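You operate a simulated robot arm through the tools that you are given. There is no shell and no other tool.

The job below is to be done with a simulated robot arm. You get a single attempt, and the scene is never put back.

## Task
Put things in order on the top of the work table. At the end: the cream ball of wool from the top of the work table stands where the blue duster stood; the green feed block from the top of the work table stands where the cream ball of wool stood; the yellow clip from the top of the work table stands on top of the brown wooden block; the blue duster from the top of the work table stands on top of the white paper pack (marked "PLAIN"); whatever was shut is shut again. Leave all else as you found it, and nothing knocked over.

Only the result counts: the job must be done as asked and must still hold three seconds after the hand-in. Knocking over, shifting, dropping, spilling or breaking anything else fails it.

## Robot
A 5-joint arm with a two-finger parallel gripper, fixed in place. Base frame: the origin is at the foot of the arm, x ahead of it, y to its left, z up; the work surface is at about z = 0. Lengths are in mm, angles in degrees, forces in N, time in s.
With the tool pointing down near the work surface it reaches from about 260 to 680 mm from the base axis. Its first joint turns from -66.0 to 66.0 degrees. The tool tilts only in the upright plane through the base axis and itself; it spins freely about its own axis. Payload 2.9 kg.
Tool frame: the origin (TCP) lies between the finger pads and is the grasp point; the fingertips stand 30 mm ahead of it; z points along the fingers, y is the line along which they close. The gripper opens to 110 mm. The fingers are 20 mm wide and 10 mm thick; the gripper's body (48 by 112 mm) begins 55 mm behind the TCP.
Orientation is that of the tool frame in the base frame, as a unit quaternion [x, y, z, w]. With the fingers straight down and closing along the base's y, the tool's x points along the base's -x, its y along +y and its z along -z.

## Interface
- The arm moves only by the tool move_arm. Its argument "rows" is one flat list of numbers, 7 for each row, row after row: the turn, a rotation vector about the base's x, y, z in units of 6 degrees (1.0 is 6 degrees), then the shift along the base's x, y, z in units of 50 mm (1.0 is 50 mm), then the gripper command, from -1 (fully open) to 1 (shut), values between in proportion. In form: [ax, ay, az, x, y, z, hand, ax, ay, az, x, y, z, hand, ...]. A call has 1 to 20 rows; each row shifts and turns the commanded pose from where the row before left it. A call with a number of a shift or a turn outside -1 to 1 is refused whole. Each row takes 0.2 s and may step no farther than 50 mm and 8.6 degrees from the row before; otherwise, or with a gripper value out of range, the whole call is refused. Where a pose cannot be reached the arm comes as near as it can. A force on the tool above 40 N (or 10 N above the force at the start of the call, whichever is more), or a blocked arm, ends the call early, and 0.2 s more pass. The fingers move at their own pace (about 108 mm/s each) and stop on an object; they squeeze with about 21 N. The grip force told is the motor's: it shows also when the fingers shut on nothing. Time passes only in rows, and 0.2 s behind the last, so rows that do not move let the fingers close. It gives the time, the measured TCP pose, the force on the tool (base axes), the opening and the grip force at its end, in the units of the frame above (readings bear some noise), with the torque about the TCP (base axes, N m) and any sound that the robot's microphone picked up, and new pictures: "show" is both (left out), scene, wrist or none.
- Cameras (640 x 400 px; columns grow to the right, rows downward): "scene" is fixed at [33.6, -459.2, 585.3]; the picture's right is [0.75, -0.67, 0.00], its down [-0.48, -0.54, -0.69] and it looks along [0.46, 0.51, -0.72] (base axes); focal length 291 px, centre (320, 200). "wrist" rides on the gripper at [72, 17, -103] in the tool frame; the picture's right is [-0.23, 0.97, 0.00], its down [-0.76, -0.18, -0.62] and it looks along [-0.61, -0.14, 0.78] (tool axes); focal length 222 px, centre (320, 200). There is no depth. A picture from a camera that has moved, and an enlarged one, comes with that camera's place and axes in the base frame and with its lens.
- zoom(camera, box): a new picture of the part [left, top, right, bottom] of that camera's present view, enlarged. No time passes.
- close_job(): hands the job in; it is judged then, once.

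Places have to be worked out from the pictures, the camera data and where the tool is seen. Open the gripper and draw the arm clear of the work before you hand the job in, unless the task says otherwise.

The tools are called after ">>>" by a JSON object that holds its "op" and its "data". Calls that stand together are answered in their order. move_arm: Moves the arm, as the interface text tells. Its arguments: {"type":"object","properties":{"rows":{"type":"array"},"show":{"type":"string","enum":["both","scene","wrist","none"]}},"required":["rows"]} The other tools are called the same way: zoom (camera, box) takes an enlarged picture of a part of a camera's view; close_job () hands the job in.

At the start:

```text
t: 0.0
ee_pos: [469.2, -62.2, 295.5]
orientation: [0.0, 1.0, 0.0, 0.0]
wrist_force: [-0.6, -0.2, -0.5]
torque: [-0.01, 0.03, -0.01]
width: 110.2
grasp_force: 0.0
```

scene: 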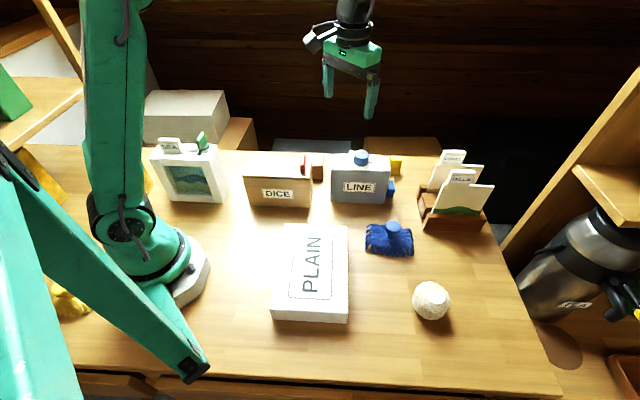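
wrist: 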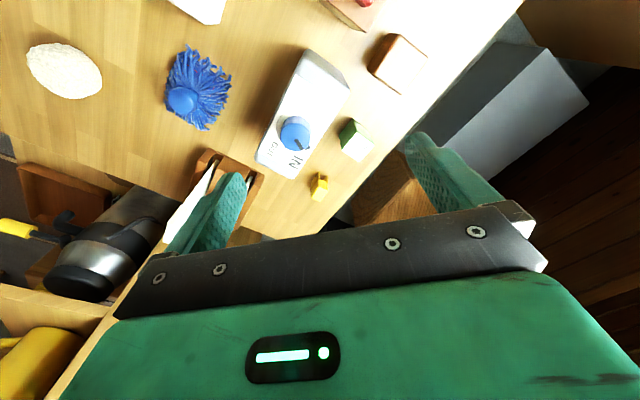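

I start by taking enlarged views of both cameras to identify the objects before moving.

>>> {"op": "zoom", "data": {"camera": "scene", "box": [220, 130, 520, 330]}}

>>> {"op": "zoom", "data": {"camera": "wrist", "box": [120, 0, 480, 225]}}

>>> {"op": "zoom", "data": {"camera": "scene", "box": [280, 130, 440, 230]}}

```text
2.00 times, centred on (370, 230) of scene
camera zoom: at [33.6, -459.2, 585.3], right [0.75, -0.67, 0.0], down [-0.48, -0.54, -0.69], along [0.46, 0.51, -0.72], focal length 582 px, centre (220, 140)
```

zoom: 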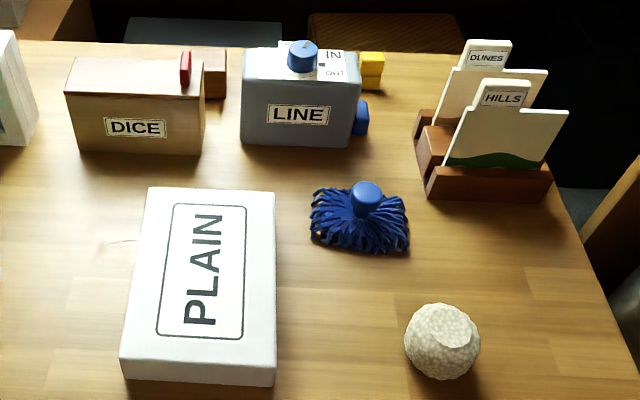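

```text
1.78 times, centred on (300, 112) of wrist
camera zoom: at [398.6, -46.4, 399.0], right [0.23, 0.97, 0.0], down [0.76, -0.18, 0.62], along [0.61, -0.14, -0.78], focal length 395 px, centre (356, 356)
```

zoom: 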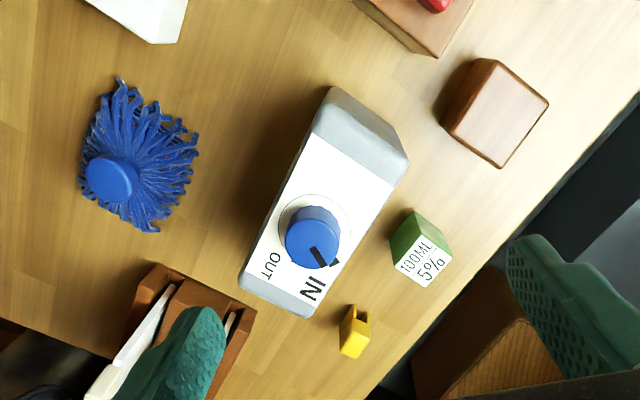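

```text
4.00 times, centred on (360, 180) of scene
camera zoom: at [33.6, -459.2, 585.3], right [0.75, -0.67, 0.0], down [-0.48, -0.54, -0.69], along [0.46, 0.51, -0.72], focal length 1165 px, centre (160, 280)
```

zoom: 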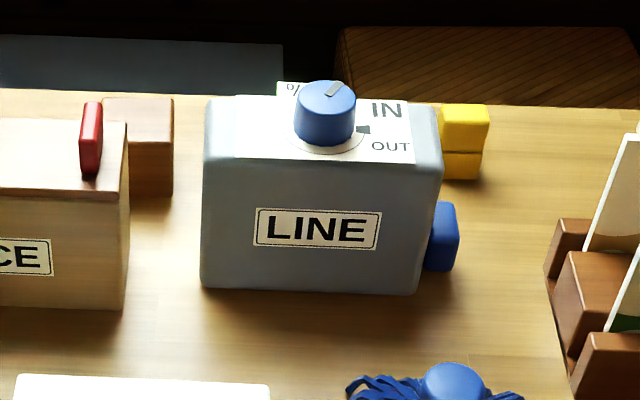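

The pictures show the ball near (365,-415), duster near (435,-262), green block near (576,-20), clip near (656,-105) and brown block near (468,52). I take closer views of each to measure size and orientation.

>>> {"op": "zoom", "data": {"camera": "wrist", "box": [300, 100, 396, 160]}}

>>> {"op": "zoom", "data": {"camera": "wrist", "box": [280, 150, 376, 210]}}

>>> {"op": "zoom", "data": {"camera": "wrist", "box": [340, 20, 468, 100]}}

>>> {"op": "zoom", "data": {"camera": "scene", "box": [250, 210, 410, 310]}}

>>> {"op": "zoom", "data": {"camera": "scene", "box": [360, 210, 488, 330]}}

```text
6.67 times, centred on (348, 130) of wrist
camera zoom: at [398.6, -46.4, 399.0], right [0.23, 0.97, 0.0], down [0.76, -0.18, 0.62], along [0.61, -0.14, -0.78], focal length 1481 px, centre (133, 667)
```

zoom: 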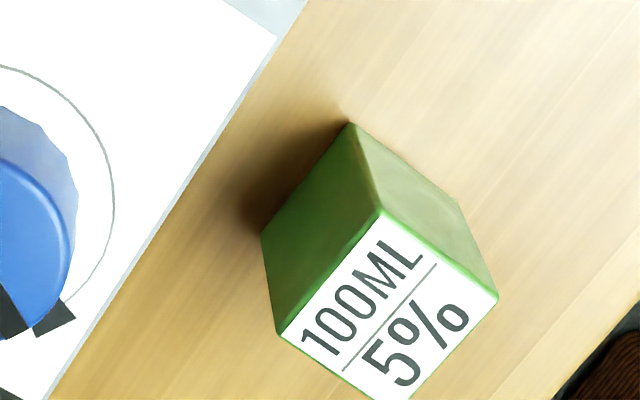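

```text
6.67 times, centred on (328, 180) of wrist
camera zoom: at [398.6, -46.4, 399.0], right [0.23, 0.97, 0.0], down [0.76, -0.18, 0.62], along [0.61, -0.14, -0.78], focal length 1481 px, centre (267, 333)
```

zoom: 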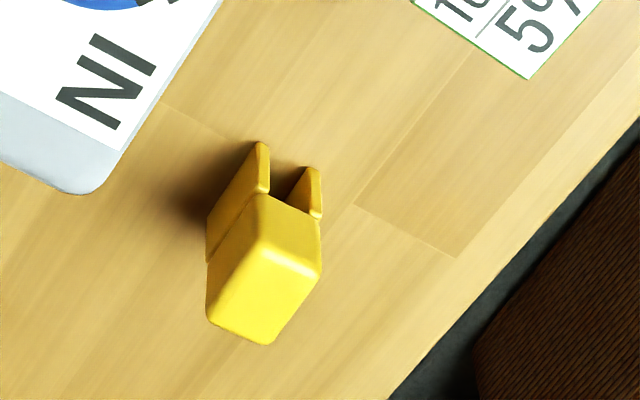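

```text
5.00 times, centred on (404, 60) of wrist
camera zoom: at [398.6, -46.4, 399.0], right [0.23, 0.97, 0.0], down [0.76, -0.18, 0.62], along [0.61, -0.14, -0.78], focal length 1111 px, centre (-100, 900)
```

zoom: 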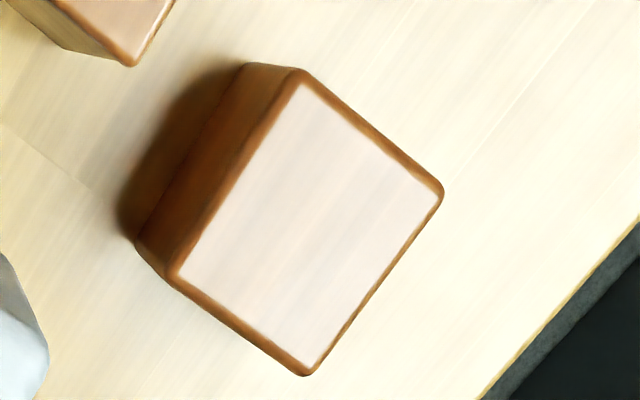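

```text
4.00 times, centred on (330, 260) of scene
camera zoom: at [33.6, -459.2, 585.3], right [0.75, -0.67, 0.0], down [-0.48, -0.54, -0.69], along [0.46, 0.51, -0.72], focal length 1165 px, centre (280, -40)
```

zoom: 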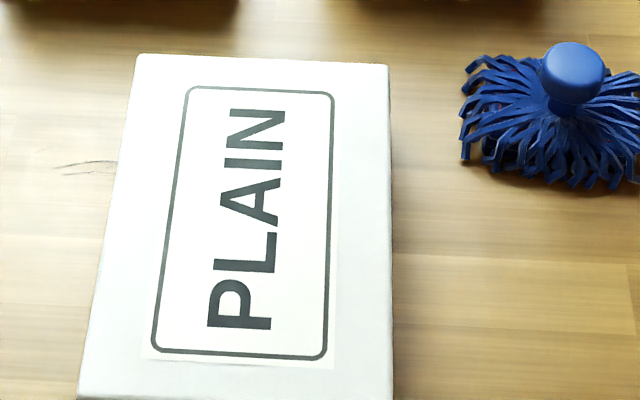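

```text
3.33 times, centred on (424, 270) of scene
camera zoom: at [33.6, -459.2, 585.3], right [0.75, -0.67, 0.0], down [-0.48, -0.54, -0.69], along [0.46, 0.51, -0.72], focal length 970 px, centre (-27, -33)
```

zoom: 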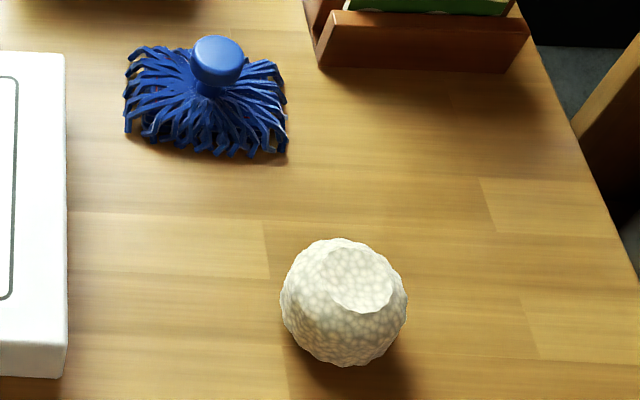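

Brown block appears to be about a 50 mm cube at (470,50) and the green block about 38x38x60 at (568,-22). I now zoom the white pack, the LINE box and the yellow clip for sizes.

>>> {"op": "zoom", "data": {"camera": "scene", "box": [260, 270, 356, 330]}}

>>> {"op": "zoom", "data": {"camera": "scene", "box": [260, 210, 356, 270]}}

>>> {"op": "zoom", "data": {"camera": "scene", "box": [360, 140, 424, 180]}}

>>> {"op": "zoom", "data": {"camera": "scene", "box": [230, 140, 358, 220]}}

>>> {"op": "zoom", "data": {"camera": "wrist", "box": [150, 20, 278, 140]}}

>>> {"op": "zoom", "data": {"camera": "wrist", "box": [240, 30, 368, 190]}}

```text
6.67 times, centred on (308, 300) of scene
camera zoom: at [33.6, -459.2, 585.3], right [0.75, -0.67, 0.0], down [-0.48, -0.54, -0.69], along [0.46, 0.51, -0.72], focal length 1941 px, centre (400, -467)
```

zoom: 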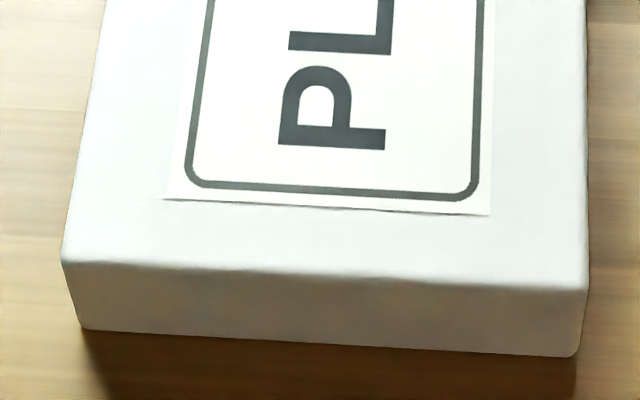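

```text
6.67 times, centred on (308, 240) of scene
camera zoom: at [33.6, -459.2, 585.3], right [0.75, -0.67, 0.0], down [-0.48, -0.54, -0.69], along [0.46, 0.51, -0.72], focal length 1941 px, centre (400, -67)
```

zoom: 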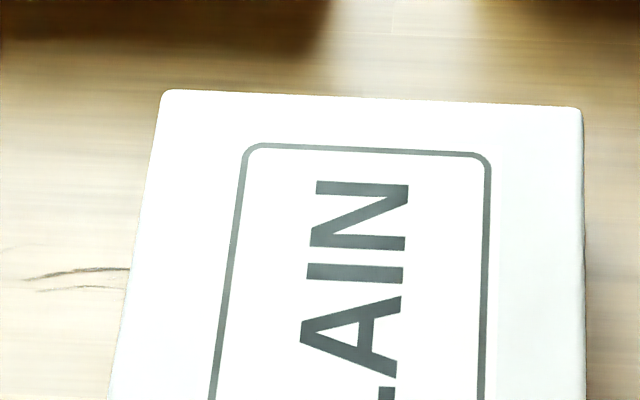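

```text
10.00 times, centred on (392, 160) of scene
camera zoom: at [33.6, -459.2, 585.3], right [0.75, -0.67, 0.0], down [-0.48, -0.54, -0.69], along [0.46, 0.51, -0.72], focal length 2911 px, centre (-400, 600)
```

zoom: 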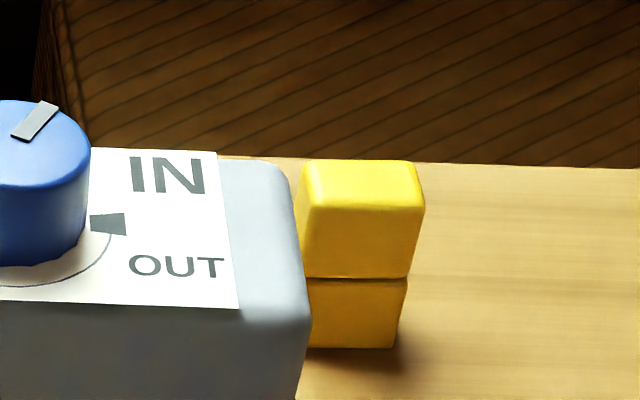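

```text
5.00 times, centred on (294, 180) of scene
camera zoom: at [33.6, -459.2, 585.3], right [0.75, -0.67, 0.0], down [-0.48, -0.54, -0.69], along [0.46, 0.51, -0.72], focal length 1456 px, centre (450, 300)
```

zoom: 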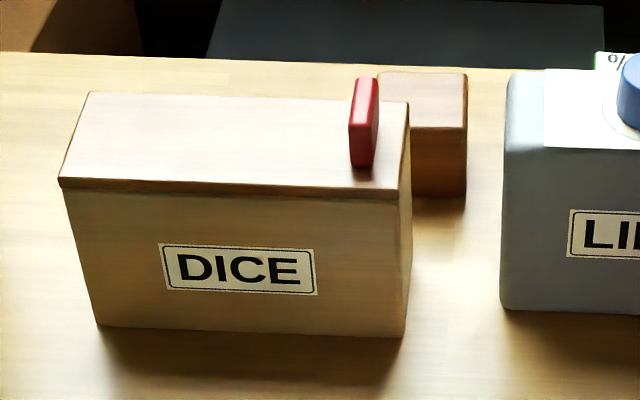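

```text
3.33 times, centred on (214, 80) of wrist
camera zoom: at [398.6, -46.4, 399.0], right [0.23, 0.97, 0.0], down [0.76, -0.18, 0.62], along [0.61, -0.14, -0.78], focal length 740 px, centre (673, 600)
```

zoom: 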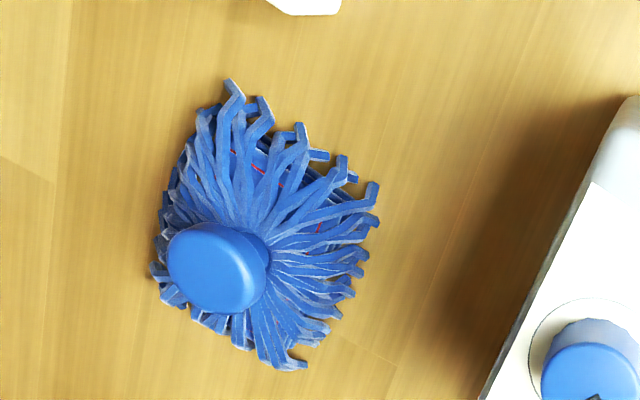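

```text
2.50 times, centred on (304, 110) of wrist
camera zoom: at [398.6, -46.4, 399.0], right [0.23, 0.97, 0.0], down [0.76, -0.18, 0.62], along [0.61, -0.14, -0.78], focal length 555 px, centre (360, 425)
```

zoom: 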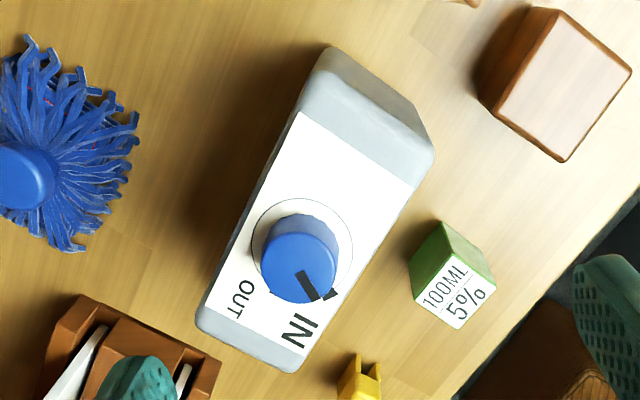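

The white pack is about 150x207x46 mm centred near (241,-203), and the LINE box is about 120 mm tall (dial to about 150) with its back face 60 mm from the green block. I move the wrist camera closer to the clip, staying above z=240.

>>> {"op": "move_arm", "data": {"rows": [0, 0, 0, 0.755, -0.165, -0.275, -1, 0, 0, 0, 0.755, -0.165, -0.275, -1, 0, 0, 0, 0.755, -0.165, -0.275, -1, 0, 0, 0, 0.755, -0.165, -0.275, -1, 0, 0, 0, 0, 0, 0, -1], "show": "both"}}

```text
t: 1.2
ee_pos: [622.3, -96.7, 240.7]
orientation: [0.0, 1.0, 0.0, -0.002]
wrist_force: [0.7, -0.1, 0.8]
torque: [0.0, -0.01, -0.01]
width: 110.0
grasp_force: 0.0
camera wrist: at [551.3, -79.9, 344.5], right [0.23, 0.97, 0.0], down [0.76, -0.18, 0.62], along [0.61, -0.14, -0.78], focal length 222 px, centre (320, 200)
```

scene: 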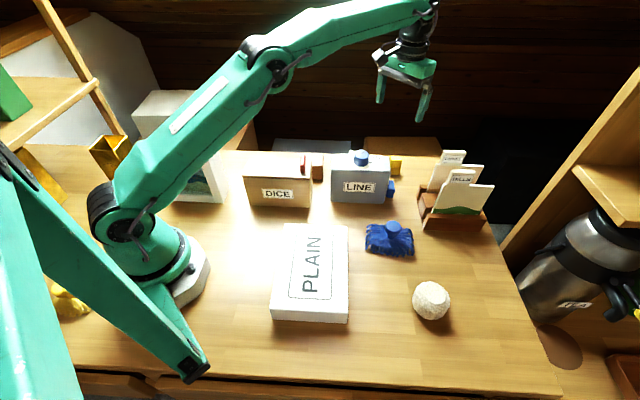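
wrist: 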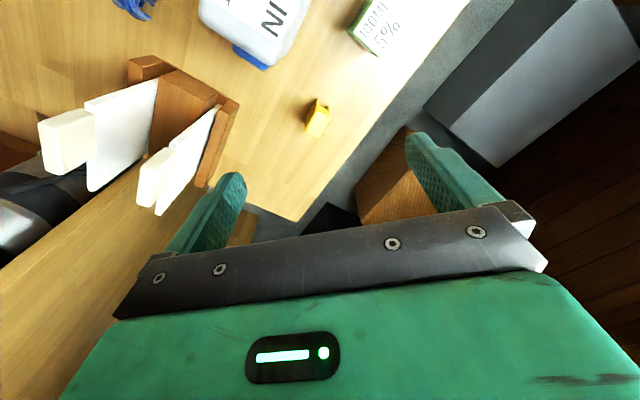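

>>> {"op": "zoom", "data": {"camera": "wrist", "box": [286, 85, 350, 145]}}

>>> {"op": "zoom", "data": {"camera": "wrist", "box": [80, 0, 400, 200]}}

```text
6.67 times, centred on (318, 115) of wrist
camera zoom: at [551.3, -79.9, 344.5], right [0.23, 0.97, 0.0], down [0.76, -0.18, 0.62], along [0.61, -0.14, -0.78], focal length 1481 px, centre (333, 767)
```

zoom: 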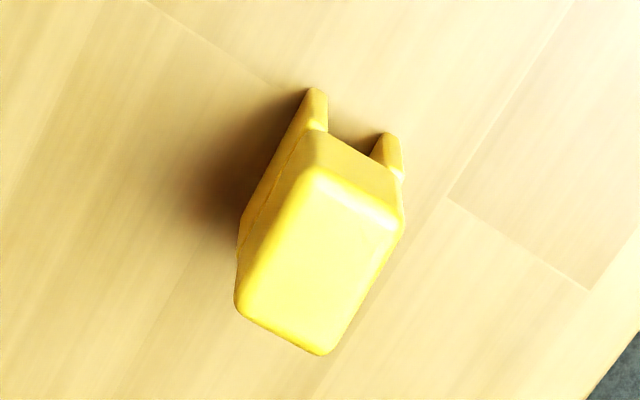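

```text
2.00 times, centred on (240, 100) of wrist
camera zoom: at [551.3, -79.9, 344.5], right [0.23, 0.97, 0.0], down [0.76, -0.18, 0.62], along [0.61, -0.14, -0.78], focal length 444 px, centre (480, 400)
```

zoom: 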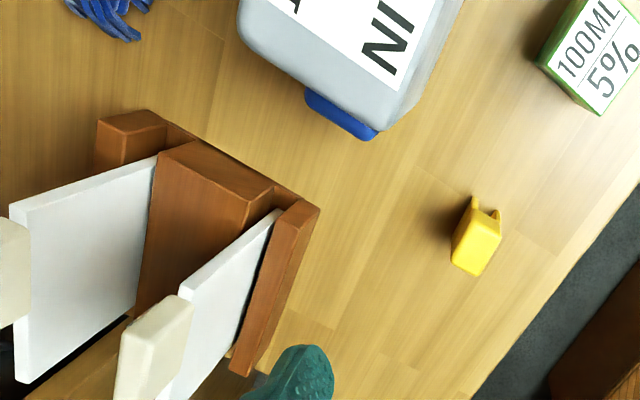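

The clip's top is about 20x32 mm, about 52 mm tall, centred near (654,-107), its narrow width running at about 46° in the base frame. I turn the tool -44° so the fingers close across that width, narrow the opening to about 60 mm, and come down to z=140 above it.

>>> {"op": "move_arm", "data": {"rows": [0, 0, -0.9167, 0.0825, -0.0275, -0.25, -0.09, 0, 0, -0.9167, 0.0825, -0.0275, -0.25, -0.09, 0, 0, -0.9167, 0.0825, -0.0275, -0.25, -0.09, 0, 0, -0.9167, 0.0825, -0.0275, -0.25, -0.09, 0, 0, -0.9167, 0.0825, -0.0275, -0.25, -0.09, 0, 0, -0.9167, 0.0825, -0.0275, -0.25, -0.09, 0, 0, -0.9167, 0.0825, -0.0275, -0.25, -0.09, 0, 0, -0.9167, 0.0825, -0.0275, -0.25, -0.09, 0, 0, 0, 0, 0, 0, -0.09], "show": "both"}}

```text
t: 3.2
ee_pos: [654.7, -107.5, 138.4]
orientation: [0.375, 0.927, 0.0, 0.001]
wrist_force: [0.2, 1.2, -0.3]
torque: [0.0, -0.02, 0.0]
width: 59.9
grasp_force: 0.1
camera wrist: at [616.4, -46.3, 241.9], right [0.84, 0.54, 0.0], down [0.42, -0.66, 0.62], along [0.34, -0.52, -0.78], focal length 222 px, centre (320, 200)
```

scene: 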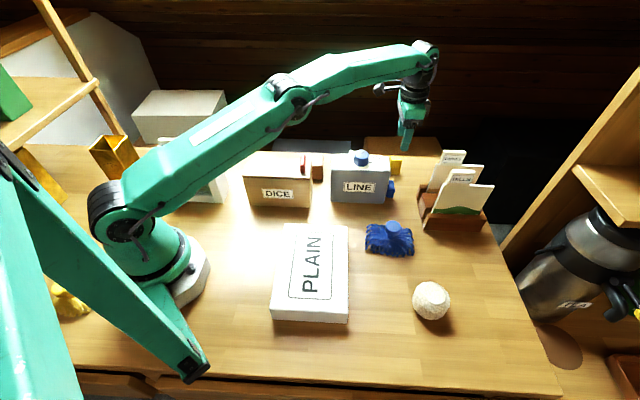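
wrist: 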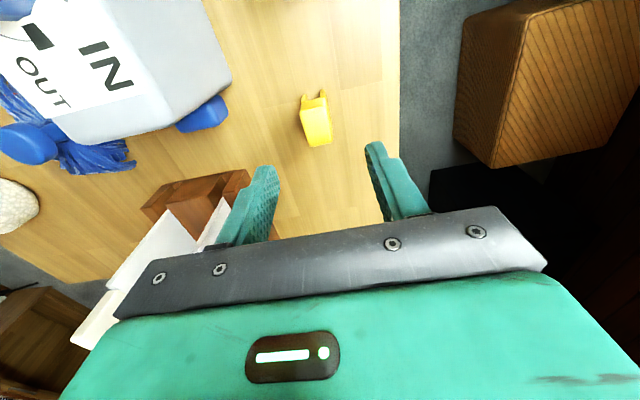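

>>> {"op": "zoom", "data": {"camera": "wrist", "box": [268, 80, 364, 155]}}

```text
5.33 times, centred on (316, 118) of wrist
camera zoom: at [616.4, -46.3, 241.9], right [0.84, 0.54, 0.0], down [0.42, -0.66, 0.62], along [0.34, -0.52, -0.78], focal length 1185 px, centre (341, 640)
```

zoom: 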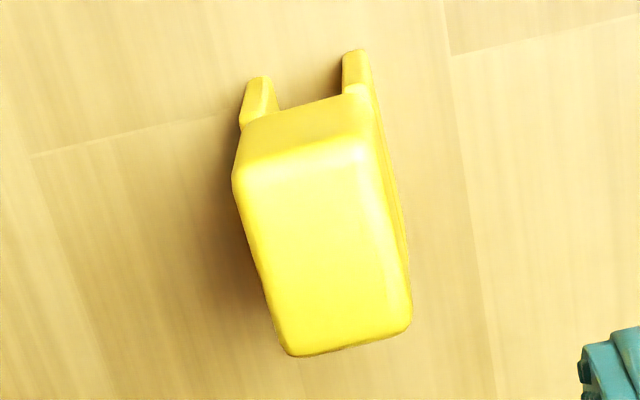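

The clip's centre computes to (653,-108), within 2 mm of the tool axis, with its width at 46° matching the fingers. I descend to z=40 with the fingers open.

>>> {"op": "move_arm", "data": {"rows": [0, 0, 0, -0.025, 0, -0.4, -0.09, 0, 0, 0, 0, 0, -0.4, -0.09, 0, 0, 0, 0, 0, -0.4, -0.09, 0, 0, 0, 0, 0, -0.4, -0.09, 0, 0, 0, 0, 0, -0.36, -0.09, 0, 0, 0, 0, 0, 0, -0.09], "show": "both"}}

```text
t: 4.6
ee_pos: [652.7, -106.8, 41.9]
orientation: [0.375, 0.927, 0.0, 0.0]
wrist_force: [0.1, -0.4, 0.1]
torque: [0.02, 0.01, 0.01]
width: 59.7
grasp_force: 0.0
camera wrist: at [614.8, -44.7, 145.6], right [0.84, 0.54, 0.0], down [0.42, -0.66, 0.62], along [0.34, -0.52, -0.78], focal length 222 px, centre (320, 200)
```

scene: 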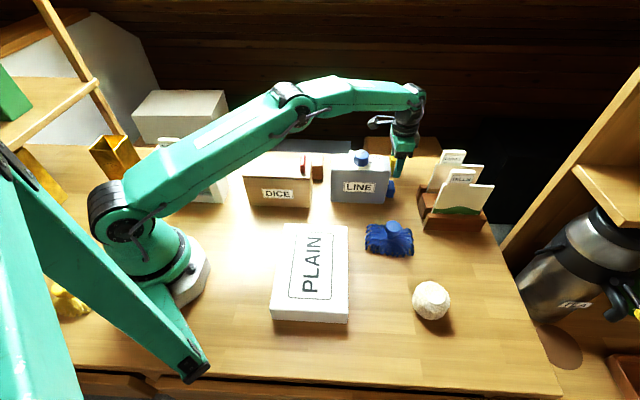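
wrist: 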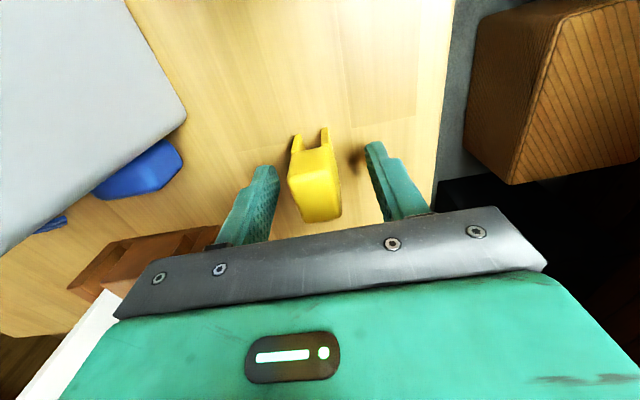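

The clip sits between the fingers at z=42 with no contact force. I close the fingers and hold still while they settle.

>>> {"op": "move_arm", "data": {"rows": [0, 0, 0, 0, 0, 0, 1, 0, 0, 0, 0, 0, 0, 1, 0, 0, 0, 0, 0, 0, 1, 0, 0, 0, 0, 0, 0, 1], "show": "wrist"}}

```text
t: 5.6
ee_pos: [654.2, -106.3, 42.8]
orientation: [0.375, 0.927, 0.0, 0.001]
wrist_force: [-0.1, 0.4, -0.3]
torque: [-0.04, -0.04, -0.01]
width: 22.8
grasp_force: 20.8
camera wrist: at [614.7, -44.7, 145.7], right [0.84, 0.54, 0.0], down [0.42, -0.66, 0.62], along [0.34, -0.52, -0.78], focal length 222 px, centre (320, 200)
```

wrist: 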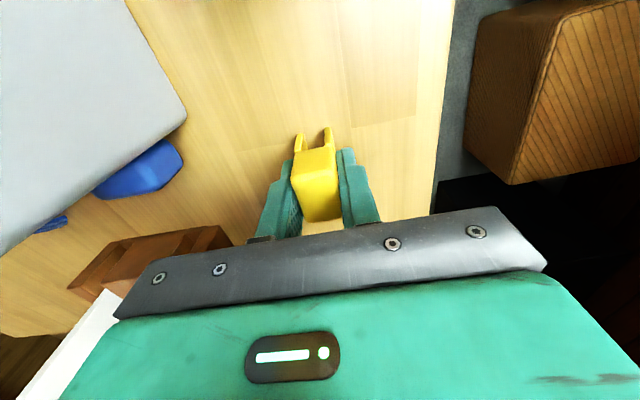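

The clip is held at 22.8 mm width with 20.8 N. I lift straight up to about z=260 and check it is held before carrying it across.

>>> {"op": "move_arm", "data": {"rows": [0, 0, 0, 0, 0, 0.4, 1, 0, 0, 0, 0, 0, 0.8, 1, 0, 0, 0, 0, 0, 0.9, 1, 0, 0, 0, 0, 0, 0.9, 1, 0, 0, 0, 0, 0, 0.9, 1, 0, 0, 0, 0, 0, 0.5, 1, 0, 0, 0, 0, 0, 0, 1], "show": "both"}}

```text
t: 7.2
ee_pos: [630.8, -102.0, 253.4]
orientation: [0.375, 0.927, 0.002, 0.0]
wrist_force: [0.3, -0.2, -0.7]
torque: [0.0, 0.04, 0.0]
width: 22.9
grasp_force: 21.2
out of reach, approached as far as the arm can: row 5, 6
camera wrist: at [592.0, -39.8, 358.0], right [0.84, 0.54, 0.0], down [0.42, -0.66, 0.62], along [0.34, -0.52, -0.78], focal length 222 px, centre (320, 200)
```

scene: 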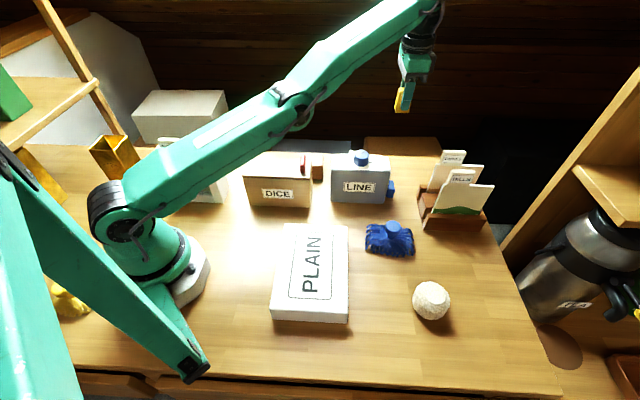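
wrist: 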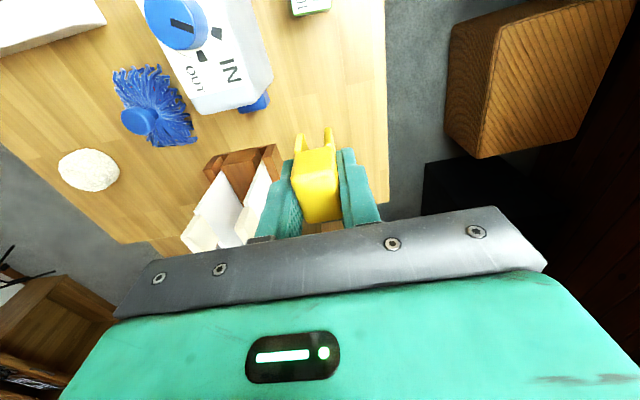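

The clip is held; the arm hit its height limit at this radius so it drew inward slightly. I move toward the brown block in part, then check the measured pose.

>>> {"op": "move_arm", "data": {"rows": [0, 0, 0, -0.66, 0.62, 0, 1, 0, 0, 0, -0.66, 0.62, 0, 1, 0, 0, 0, -0.66, 0.62, 0, 1, 0, 0, 0, -0.66, 0.62, 0, 1, 0, 0, 0, 0, 0, 0, 1], "show": "both"}}

```text
t: 8.4
ee_pos: [629.1, -76.0, 267.3]
orientation: [0.375, 0.927, 0.0, 0.0]
wrist_force: [0.8, 0.9, -0.1]
torque: [0.02, -0.02, 0.0]
width: 22.9
grasp_force: 20.6
out of reach, approached as far as the arm can: row 1, 2, 3, 4
camera wrist: at [590.8, -13.7, 370.7], right [0.84, 0.54, 0.0], down [0.42, -0.66, 0.62], along [0.34, -0.52, -0.78], focal length 222 px, centre (320, 200)
```

scene: 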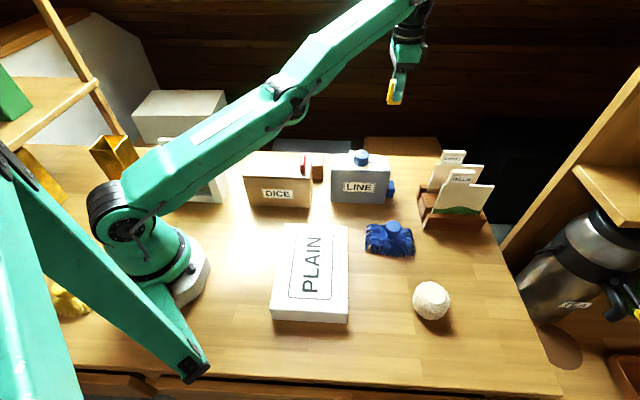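
wrist: 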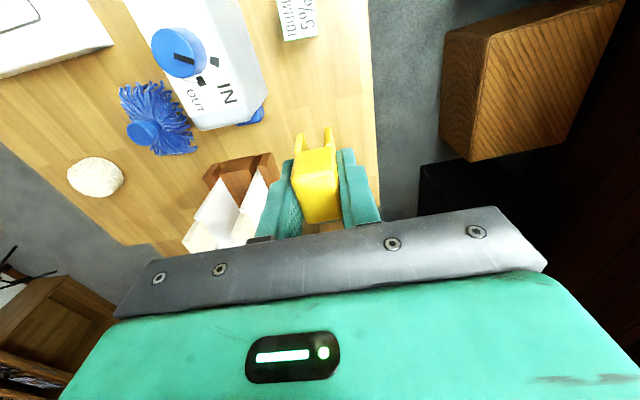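

The move inward was limited near the stretched-out configuration; the pose is now (629,-76,267). I lower a little to bend the arm, and then move toward the brown block in smaller steps.

>>> {"op": "move_arm", "data": {"rows": [0, 0, 0, -0.2, 0, -0.5, 1, 0, 0, 0, -0.2, 0, -0.5, 1, 0, 0, 0, -0.4, 0.4, 0, 1, 0, 0, 0, 0, 0, 0, 1], "show": "none"}}

```text
t: 9.4
ee_pos: [638.1, -64.5, 246.4]
orientation: [0.375, 0.927, -0.001, -0.001]
wrist_force: [-0.5, 0.0, -0.3]
torque: [0.03, -0.01, -0.02]
width: 22.9
grasp_force: 21.4
out of reach, approached as far as the arm can: row 1, 2, 3
```

The tool seems to slide along the edge of the arm's reach; I test with a single small downward step and one small inward step to see how it answers.

>>> {"op": "move_arm", "data": {"rows": [0, 0, 0, 0, 0, 0, 1, 0, 0, 0, 0, 0, 0, 1], "show": "none"}}

>>> {"op": "move_arm", "data": {"rows": [0, 0, 0, 0, 0, -0.6, 1], "show": "none"}}

```text
t: 10.0
ee_pos: [638.9, -64.4, 247.0]
orientation: [0.375, 0.927, 0.0, -0.001]
wrist_force: [-1.2, 0.9, -0.8]
torque: [-0.04, -0.03, 0.04]
width: 23.1
grasp_force: 21.5
```

```text
t: 10.4
ee_pos: [648.2, -65.1, 218.0]
orientation: [0.376, 0.927, 0.0, 0.0]
wrist_force: [-0.6, 1.3, -0.4]
torque: [-0.01, 0.0, 0.02]
width: 22.6
grasp_force: 20.7
out of reach, approached as far as the arm can: row 1
```

A pure downward step slid outward along the reach limit. I try a few very small inward steps to leave that boundary.

>>> {"op": "move_arm", "data": {"rows": [0, 0, 0, -0.1, 0.01, 0, 1, 0, 0, 0, -0.1, 0.01, 0, 1, 0, 0, 0, -0.1, 0.01, 0, 1, 0, 0, 0, -0.1, 0.01, 0, 1], "show": "none"}}

```text
t: 11.4
ee_pos: [647.3, -64.3, 218.6]
orientation: [0.374, 0.927, -0.001, 0.0]
wrist_force: [0.0, -0.5, -0.6]
torque: [0.0, 0.01, -0.02]
width: 22.8
grasp_force: 21.4
out of reach, approached as far as the arm can: row 1, 2, 3, 4
```

Small inward steps do nothing, which looks like the straight-elbow lock-up. I tilt the tool slightly inward in its own upright plane to bend the elbow, then try to move inward at the same height.

>>> {"op": "move_arm", "data": {"rows": [0.099, 0.99, 0, -0.36, 0.036, 0, 1, 0.099, 0.99, 0, -0.36, 0.036, 0, 1, 0, 0, 0, -0.4, 0.04, 0, 1, 0, 0, 0, -0.4, 0.04, 0, 1, 0, 0, 0, 0, 0, 0, 1], "show": "none"}}

```text
t: 12.6
ee_pos: [568.8, -56.8, 219.8]
orientation: [0.372, 0.922, -0.029, -0.099]
wrist_force: [-0.1, 0.5, -0.3]
torque: [0.02, -0.01, 0.0]
width: 23.1
grasp_force: 21.2
out of reach, approached as far as the arm can: row 2
```

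That freed the arm: it is now at (569,-57,220) with a 12° tilt. I tilt back upright and then carry the clip over the brown block at z=220.

>>> {"op": "move_arm", "data": {"rows": [-0.098, -0.985, 0, 0, 0, 0, 1, -0.098, -0.985, 0, 0, 0, 0, 1, 0, 0, 0, -0.486, 0.524, 0, 1, 0, 0, 0, -0.486, 0.524, 0, 1, 0, 0, 0, -0.486, 0.524, 0, 1, 0, 0, 0, -0.486, 0.524, 0, 1, 0, 0, 0, 0, 0, 0, 1], "show": "both"}}

```text
t: 14.2
ee_pos: [469.1, 48.9, 218.1]
orientation: [0.375, 0.927, 0.001, 0.001]
wrist_force: [-0.2, -0.7, -0.2]
torque: [0.0, -0.01, 0.01]
width: 22.7
grasp_force: 20.8
camera wrist: at [431.4, 110.8, 321.2], right [0.84, 0.54, 0.0], down [0.42, -0.66, 0.62], along [0.34, -0.52, -0.78], focal length 222 px, centre (320, 200)
```

scene: 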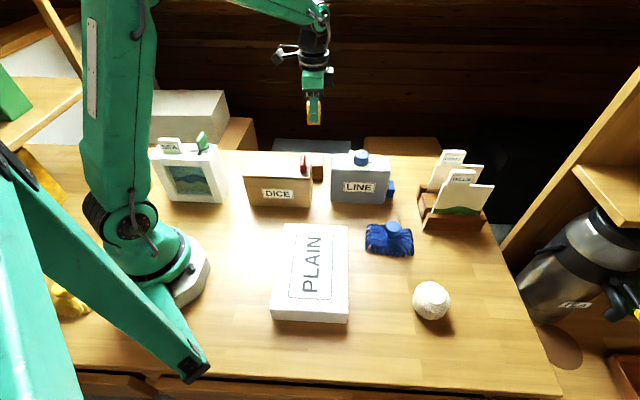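
wrist: 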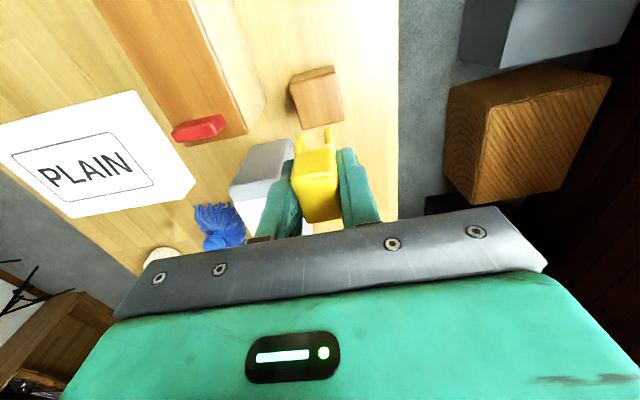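

Upright again at (469,49,218) over the brown block. I zoom the wrist view to locate the block top more exactly before lowering.

>>> {"op": "zoom", "data": {"camera": "wrist", "box": [270, 50, 366, 150]}}

>>> {"op": "zoom", "data": {"camera": "wrist", "box": [140, 0, 400, 180]}}

```text
4.00 times, centred on (318, 100) of wrist
camera zoom: at [431.4, 110.8, 321.2], right [0.84, 0.54, 0.0], down [0.42, -0.66, 0.62], along [0.34, -0.52, -0.78], focal length 888 px, centre (328, 600)
```

zoom: 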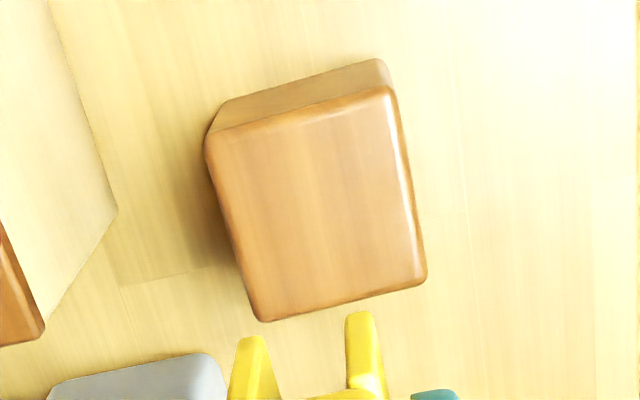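

```text
2.22 times, centred on (270, 90) of wrist
camera zoom: at [431.4, 110.8, 321.2], right [0.84, 0.54, 0.0], down [0.42, -0.66, 0.62], along [0.34, -0.52, -0.78], focal length 494 px, centre (431, 444)
```

zoom: 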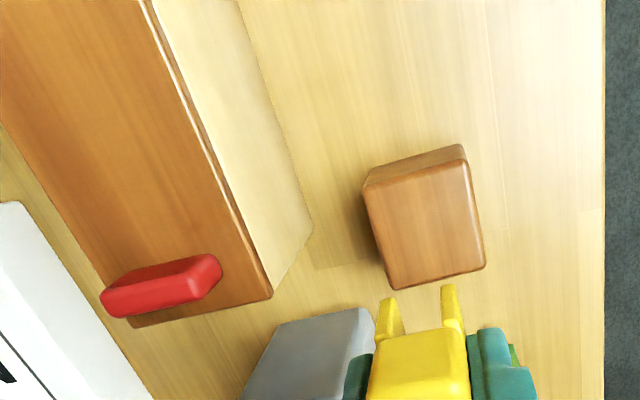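

The block's top centre works out at (469.5,49), side about 52 mm at 45°, height about 50. I lower the clip to TCP z≈98 (clip base about 5 mm above the block).

>>> {"op": "move_arm", "data": {"rows": [0, 0, 0, 0.026, -0.036, -0.6, 1, 0, 0, 0, 0, 0, -0.6, 1, 0, 0, 0, 0, 0, -0.6, 1, 0, 0, 0, 0, 0, -0.6, 1, 0, 0, 0, 0, 0, 0, 1], "show": "both"}}

```text
t: 15.4
ee_pos: [473.7, 45.7, 98.3]
orientation: [0.374, 0.927, 0.0, 0.0]
wrist_force: [-0.3, 0.3, 0.0]
torque: [-0.01, -0.01, 0.02]
width: 22.8
grasp_force: 21.0
camera wrist: at [435.4, 106.8, 200.9], right [0.84, 0.54, 0.0], down [0.42, -0.66, 0.62], along [0.34, -0.52, -0.78], focal length 222 px, centre (320, 200)
```

scene: 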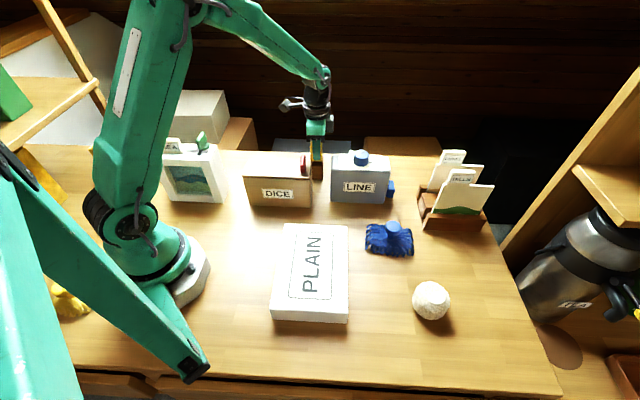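
wrist: 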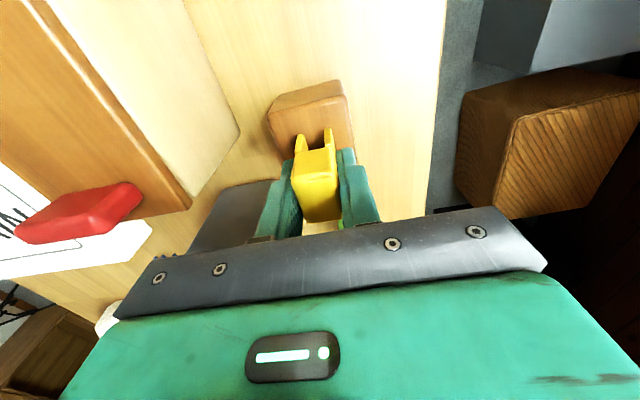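

The tool settled at about (474,45), a few mm far along the block, so I shift back slightly and lower in 1 mm steps, watching the force.

>>> {"op": "move_arm", "data": {"rows": [0, 0, 0, -0.05, 0.036, -0.02, 1, 0, 0, 0, 0, 0, -0.02, 1, 0, 0, 0, 0, 0, -0.02, 1, 0, 0, 0, 0, 0, -0.02, 1, 0, 0, 0, 0, 0, 0, 1], "show": "wrist"}}

```text
t: 16.6
ee_pos: [471.1, 47.4, 97.2]
orientation: [0.375, 0.927, 0.001, 0.001]
wrist_force: [-4.4, -4.3, 20.6]
torque: [-0.18, 0.12, 0.02]
width: 23.0
grasp_force: 20.7
camera wrist: at [432.1, 109.6, 199.1], right [0.84, 0.54, 0.0], down [0.42, -0.66, 0.62], along [0.34, -0.52, -0.78], focal length 222 px, centre (320, 200)
```

wrist: 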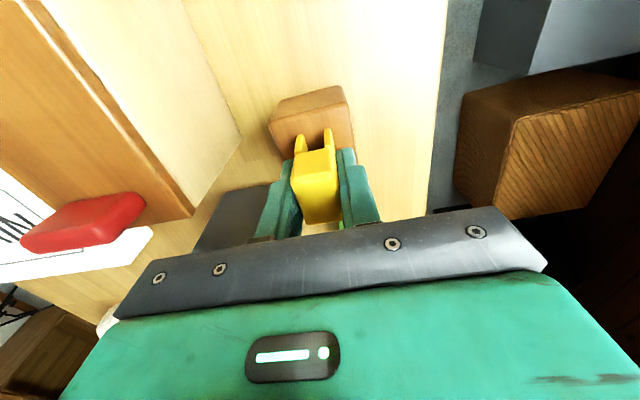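

Contact is made at TCP z≈97 with 20 N, so I ease off about 2 mm to relieve the pressing force before releasing.

>>> {"op": "move_arm", "data": {"rows": [0, 0, 0, 0, 0, 0.03, 1, 0, 0, 0, 0, 0, 0, 1], "show": "none"}}

```text
t: 17.2
ee_pos: [470.0, 47.9, 95.4]
orientation: [0.374, 0.927, 0.0, 0.0]
wrist_force: [1.7, -1.9, 6.7]
torque: [-0.11, -0.14, 0.01]
width: 22.7
grasp_force: 21.2
```

Force is down to 6.7 N. I ease another 0.5 mm and open the fingers to about 50 mm.

>>> {"op": "move_arm", "data": {"rows": [0, 0, 0, 0, 0, 0.012, 1, 0, 0, 0, 0, 0, 0, 0.1, 0, 0, 0, 0, 0, 0, 0.1, 0, 0, 0, 0, 0, 0, 0.1], "show": "both"}}

```text
t: 18.2
ee_pos: [470.2, 47.7, 96.9]
orientation: [0.375, 0.927, 0.0, -0.001]
wrist_force: [-0.3, 0.2, 0.2]
torque: [-0.01, 0.0, -0.06]
width: 49.5
grasp_force: 0.0
camera wrist: at [431.7, 110.1, 200.1], right [0.84, 0.54, 0.0], down [0.43, -0.66, 0.62], along [0.34, -0.52, -0.78], focal length 222 px, centre (320, 200)
```

scene: 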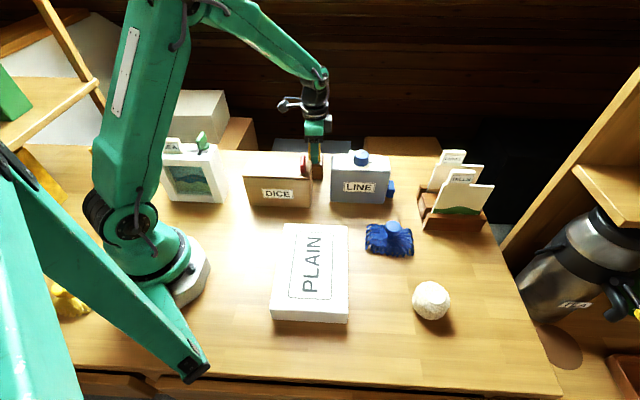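
wrist: 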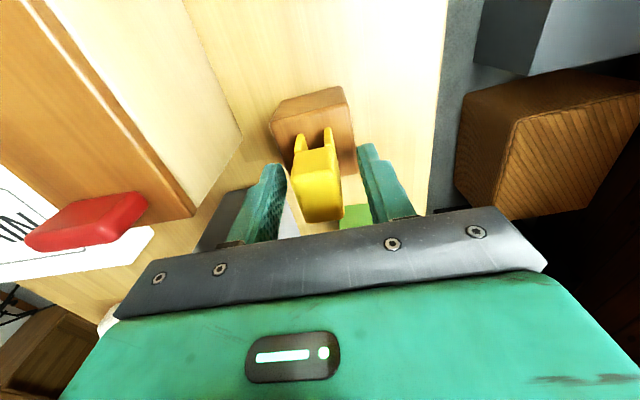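

The clip is released and stands on the block. I lift straight up clear and look again.

>>> {"op": "move_arm", "data": {"rows": [0, 0, 0, 0, 0, 0.3, 0.1, 0, 0, 0, 0, 0, 0.7, 0.1, 0, 0, 0, 0, 0, 0.9, 0.1, 0, 0, 0, 0, 0, 0.9, 0.1, 0, 0, 0, 0, 0, 0, 0.1], "show": "both"}}

>>> {"op": "zoom", "data": {"camera": "wrist", "box": [260, 50, 388, 150]}}

>>> {"op": "zoom", "data": {"camera": "scene", "box": [280, 130, 376, 190]}}

```text
t: 19.4
ee_pos: [470.8, 47.6, 236.4]
orientation: [0.375, 0.927, 0.0, 0.0]
wrist_force: [0.3, 0.3, -0.3]
torque: [-0.01, 0.05, -0.01]
width: 49.6
grasp_force: 0.1
camera wrist: at [431.9, 109.9, 340.6], right [0.84, 0.54, 0.0], down [0.42, -0.66, 0.62], along [0.34, -0.52, -0.78], focal length 222 px, centre (320, 200)
```

scene: 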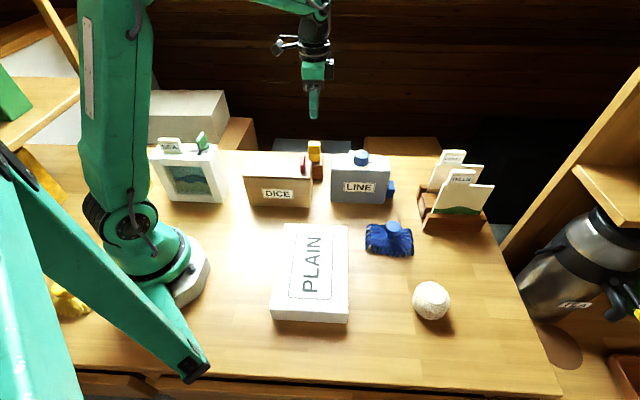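
wrist: 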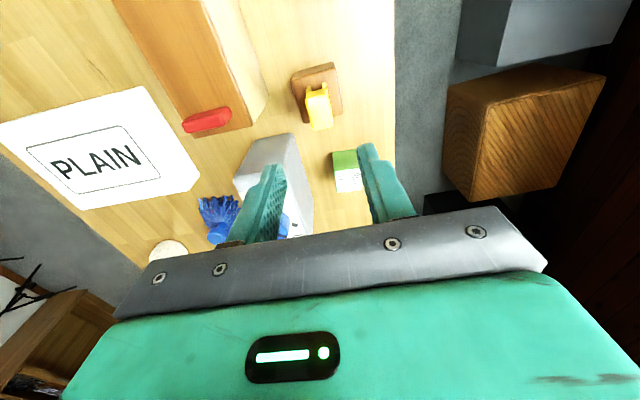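

```text
4.00 times, centred on (324, 100) of wrist
camera zoom: at [431.9, 109.9, 340.6], right [0.84, 0.54, 0.0], down [0.42, -0.66, 0.62], along [0.34, -0.52, -0.78], focal length 888 px, centre (304, 600)
```

zoom: 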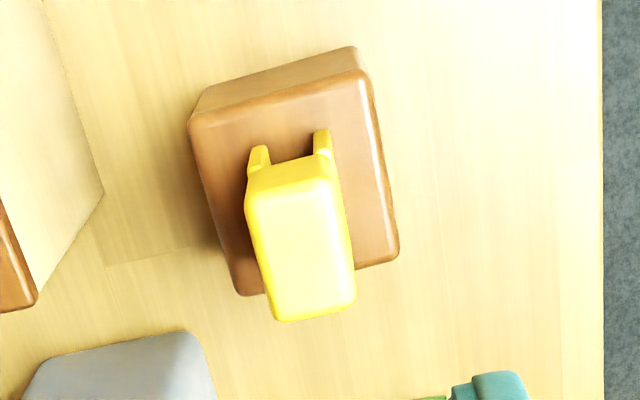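

```text
6.67 times, centred on (328, 160) of scene
camera zoom: at [33.6, -459.2, 585.3], right [0.75, -0.67, 0.0], down [-0.48, -0.54, -0.69], along [0.46, 0.51, -0.72], focal length 1941 px, centre (267, 467)
```

zoom: 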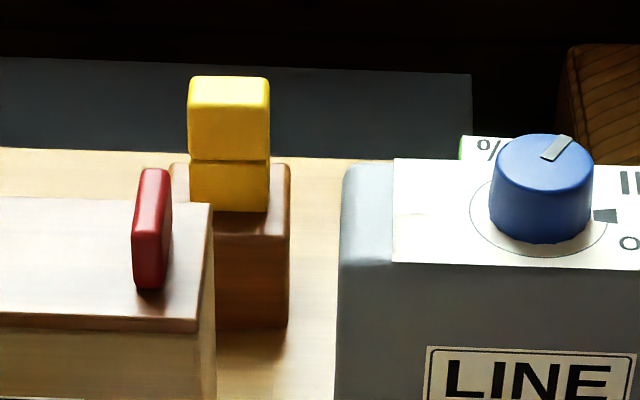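

The clip stands well on the brown block. Next is the duster: I fly at z≈237 over to about (438,-258), opening to 60 mm.

>>> {"op": "move_arm", "data": {"rows": [0, 0, 0, -0.094, -0.872, 0, -0.09, 0, 0, 0, -0.094, -0.872, 0, -0.09, 0, 0, 0, -0.094, -0.872, 0, -0.09, 0, 0, 0, -0.094, -0.872, 0, -0.09, 0, 0, 0, -0.094, -0.872, 0, -0.09, 0, 0, 0, -0.094, -0.872, 0, -0.09, 0, 0, 0, -0.094, -0.872, 0, -0.09, 0, 0, 0, 0, 0, 0, -0.09], "show": "both"}}

>>> {"op": "zoom", "data": {"camera": "wrist", "box": [230, 60, 390, 180]}}

>>> {"op": "zoom", "data": {"camera": "wrist", "box": [0, 0, 640, 240]}}

```text
t: 21.2
ee_pos: [437.9, -259.0, 239.8]
orientation: [0.375, 0.927, 0.0, 0.0]
wrist_force: [-0.2, -0.7, 0.1]
torque: [0.04, -0.01, -0.01]
width: 60.2
grasp_force: 0.0
camera wrist: at [400.0, -197.1, 343.9], right [0.84, 0.54, 0.0], down [0.42, -0.66, 0.62], along [0.34, -0.52, -0.78], focal length 222 px, centre (320, 200)
```

scene: 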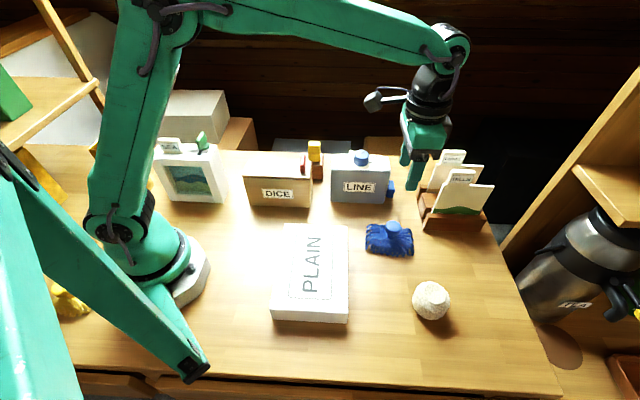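
wrist: 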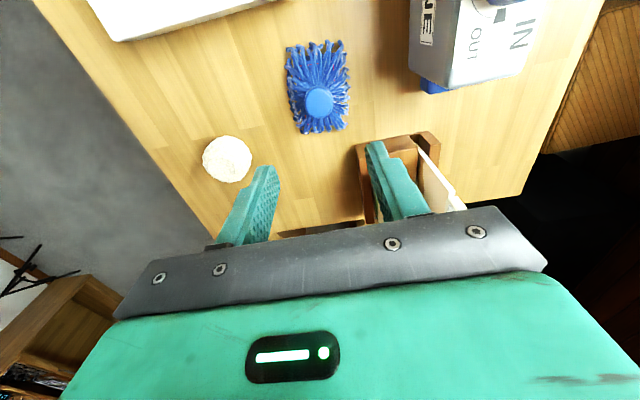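

```text
3.33 times, centred on (310, 120) of wrist
camera zoom: at [400.0, -197.1, 343.9], right [0.84, 0.54, 0.0], down [0.42, -0.66, 0.62], along [0.34, -0.52, -0.78], focal length 740 px, centre (353, 467)
```

zoom: 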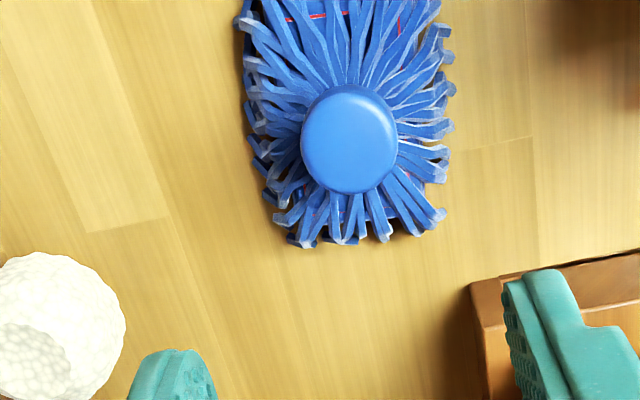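

```text
1.00 times, centred on (320, 120) of wrist (not enlarged: the box is as wide or as high as the picture)
camera zoom: at [400.0, -197.1, 343.9], right [0.84, 0.54, 0.0], down [0.42, -0.66, 0.62], along [0.34, -0.52, -0.78], focal length 222 px, centre (320, 280)
```

zoom: 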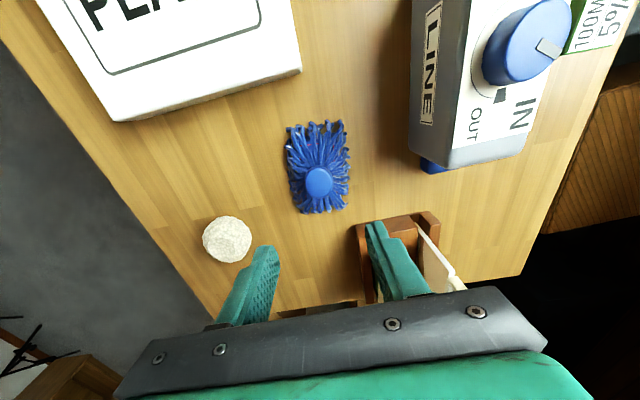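

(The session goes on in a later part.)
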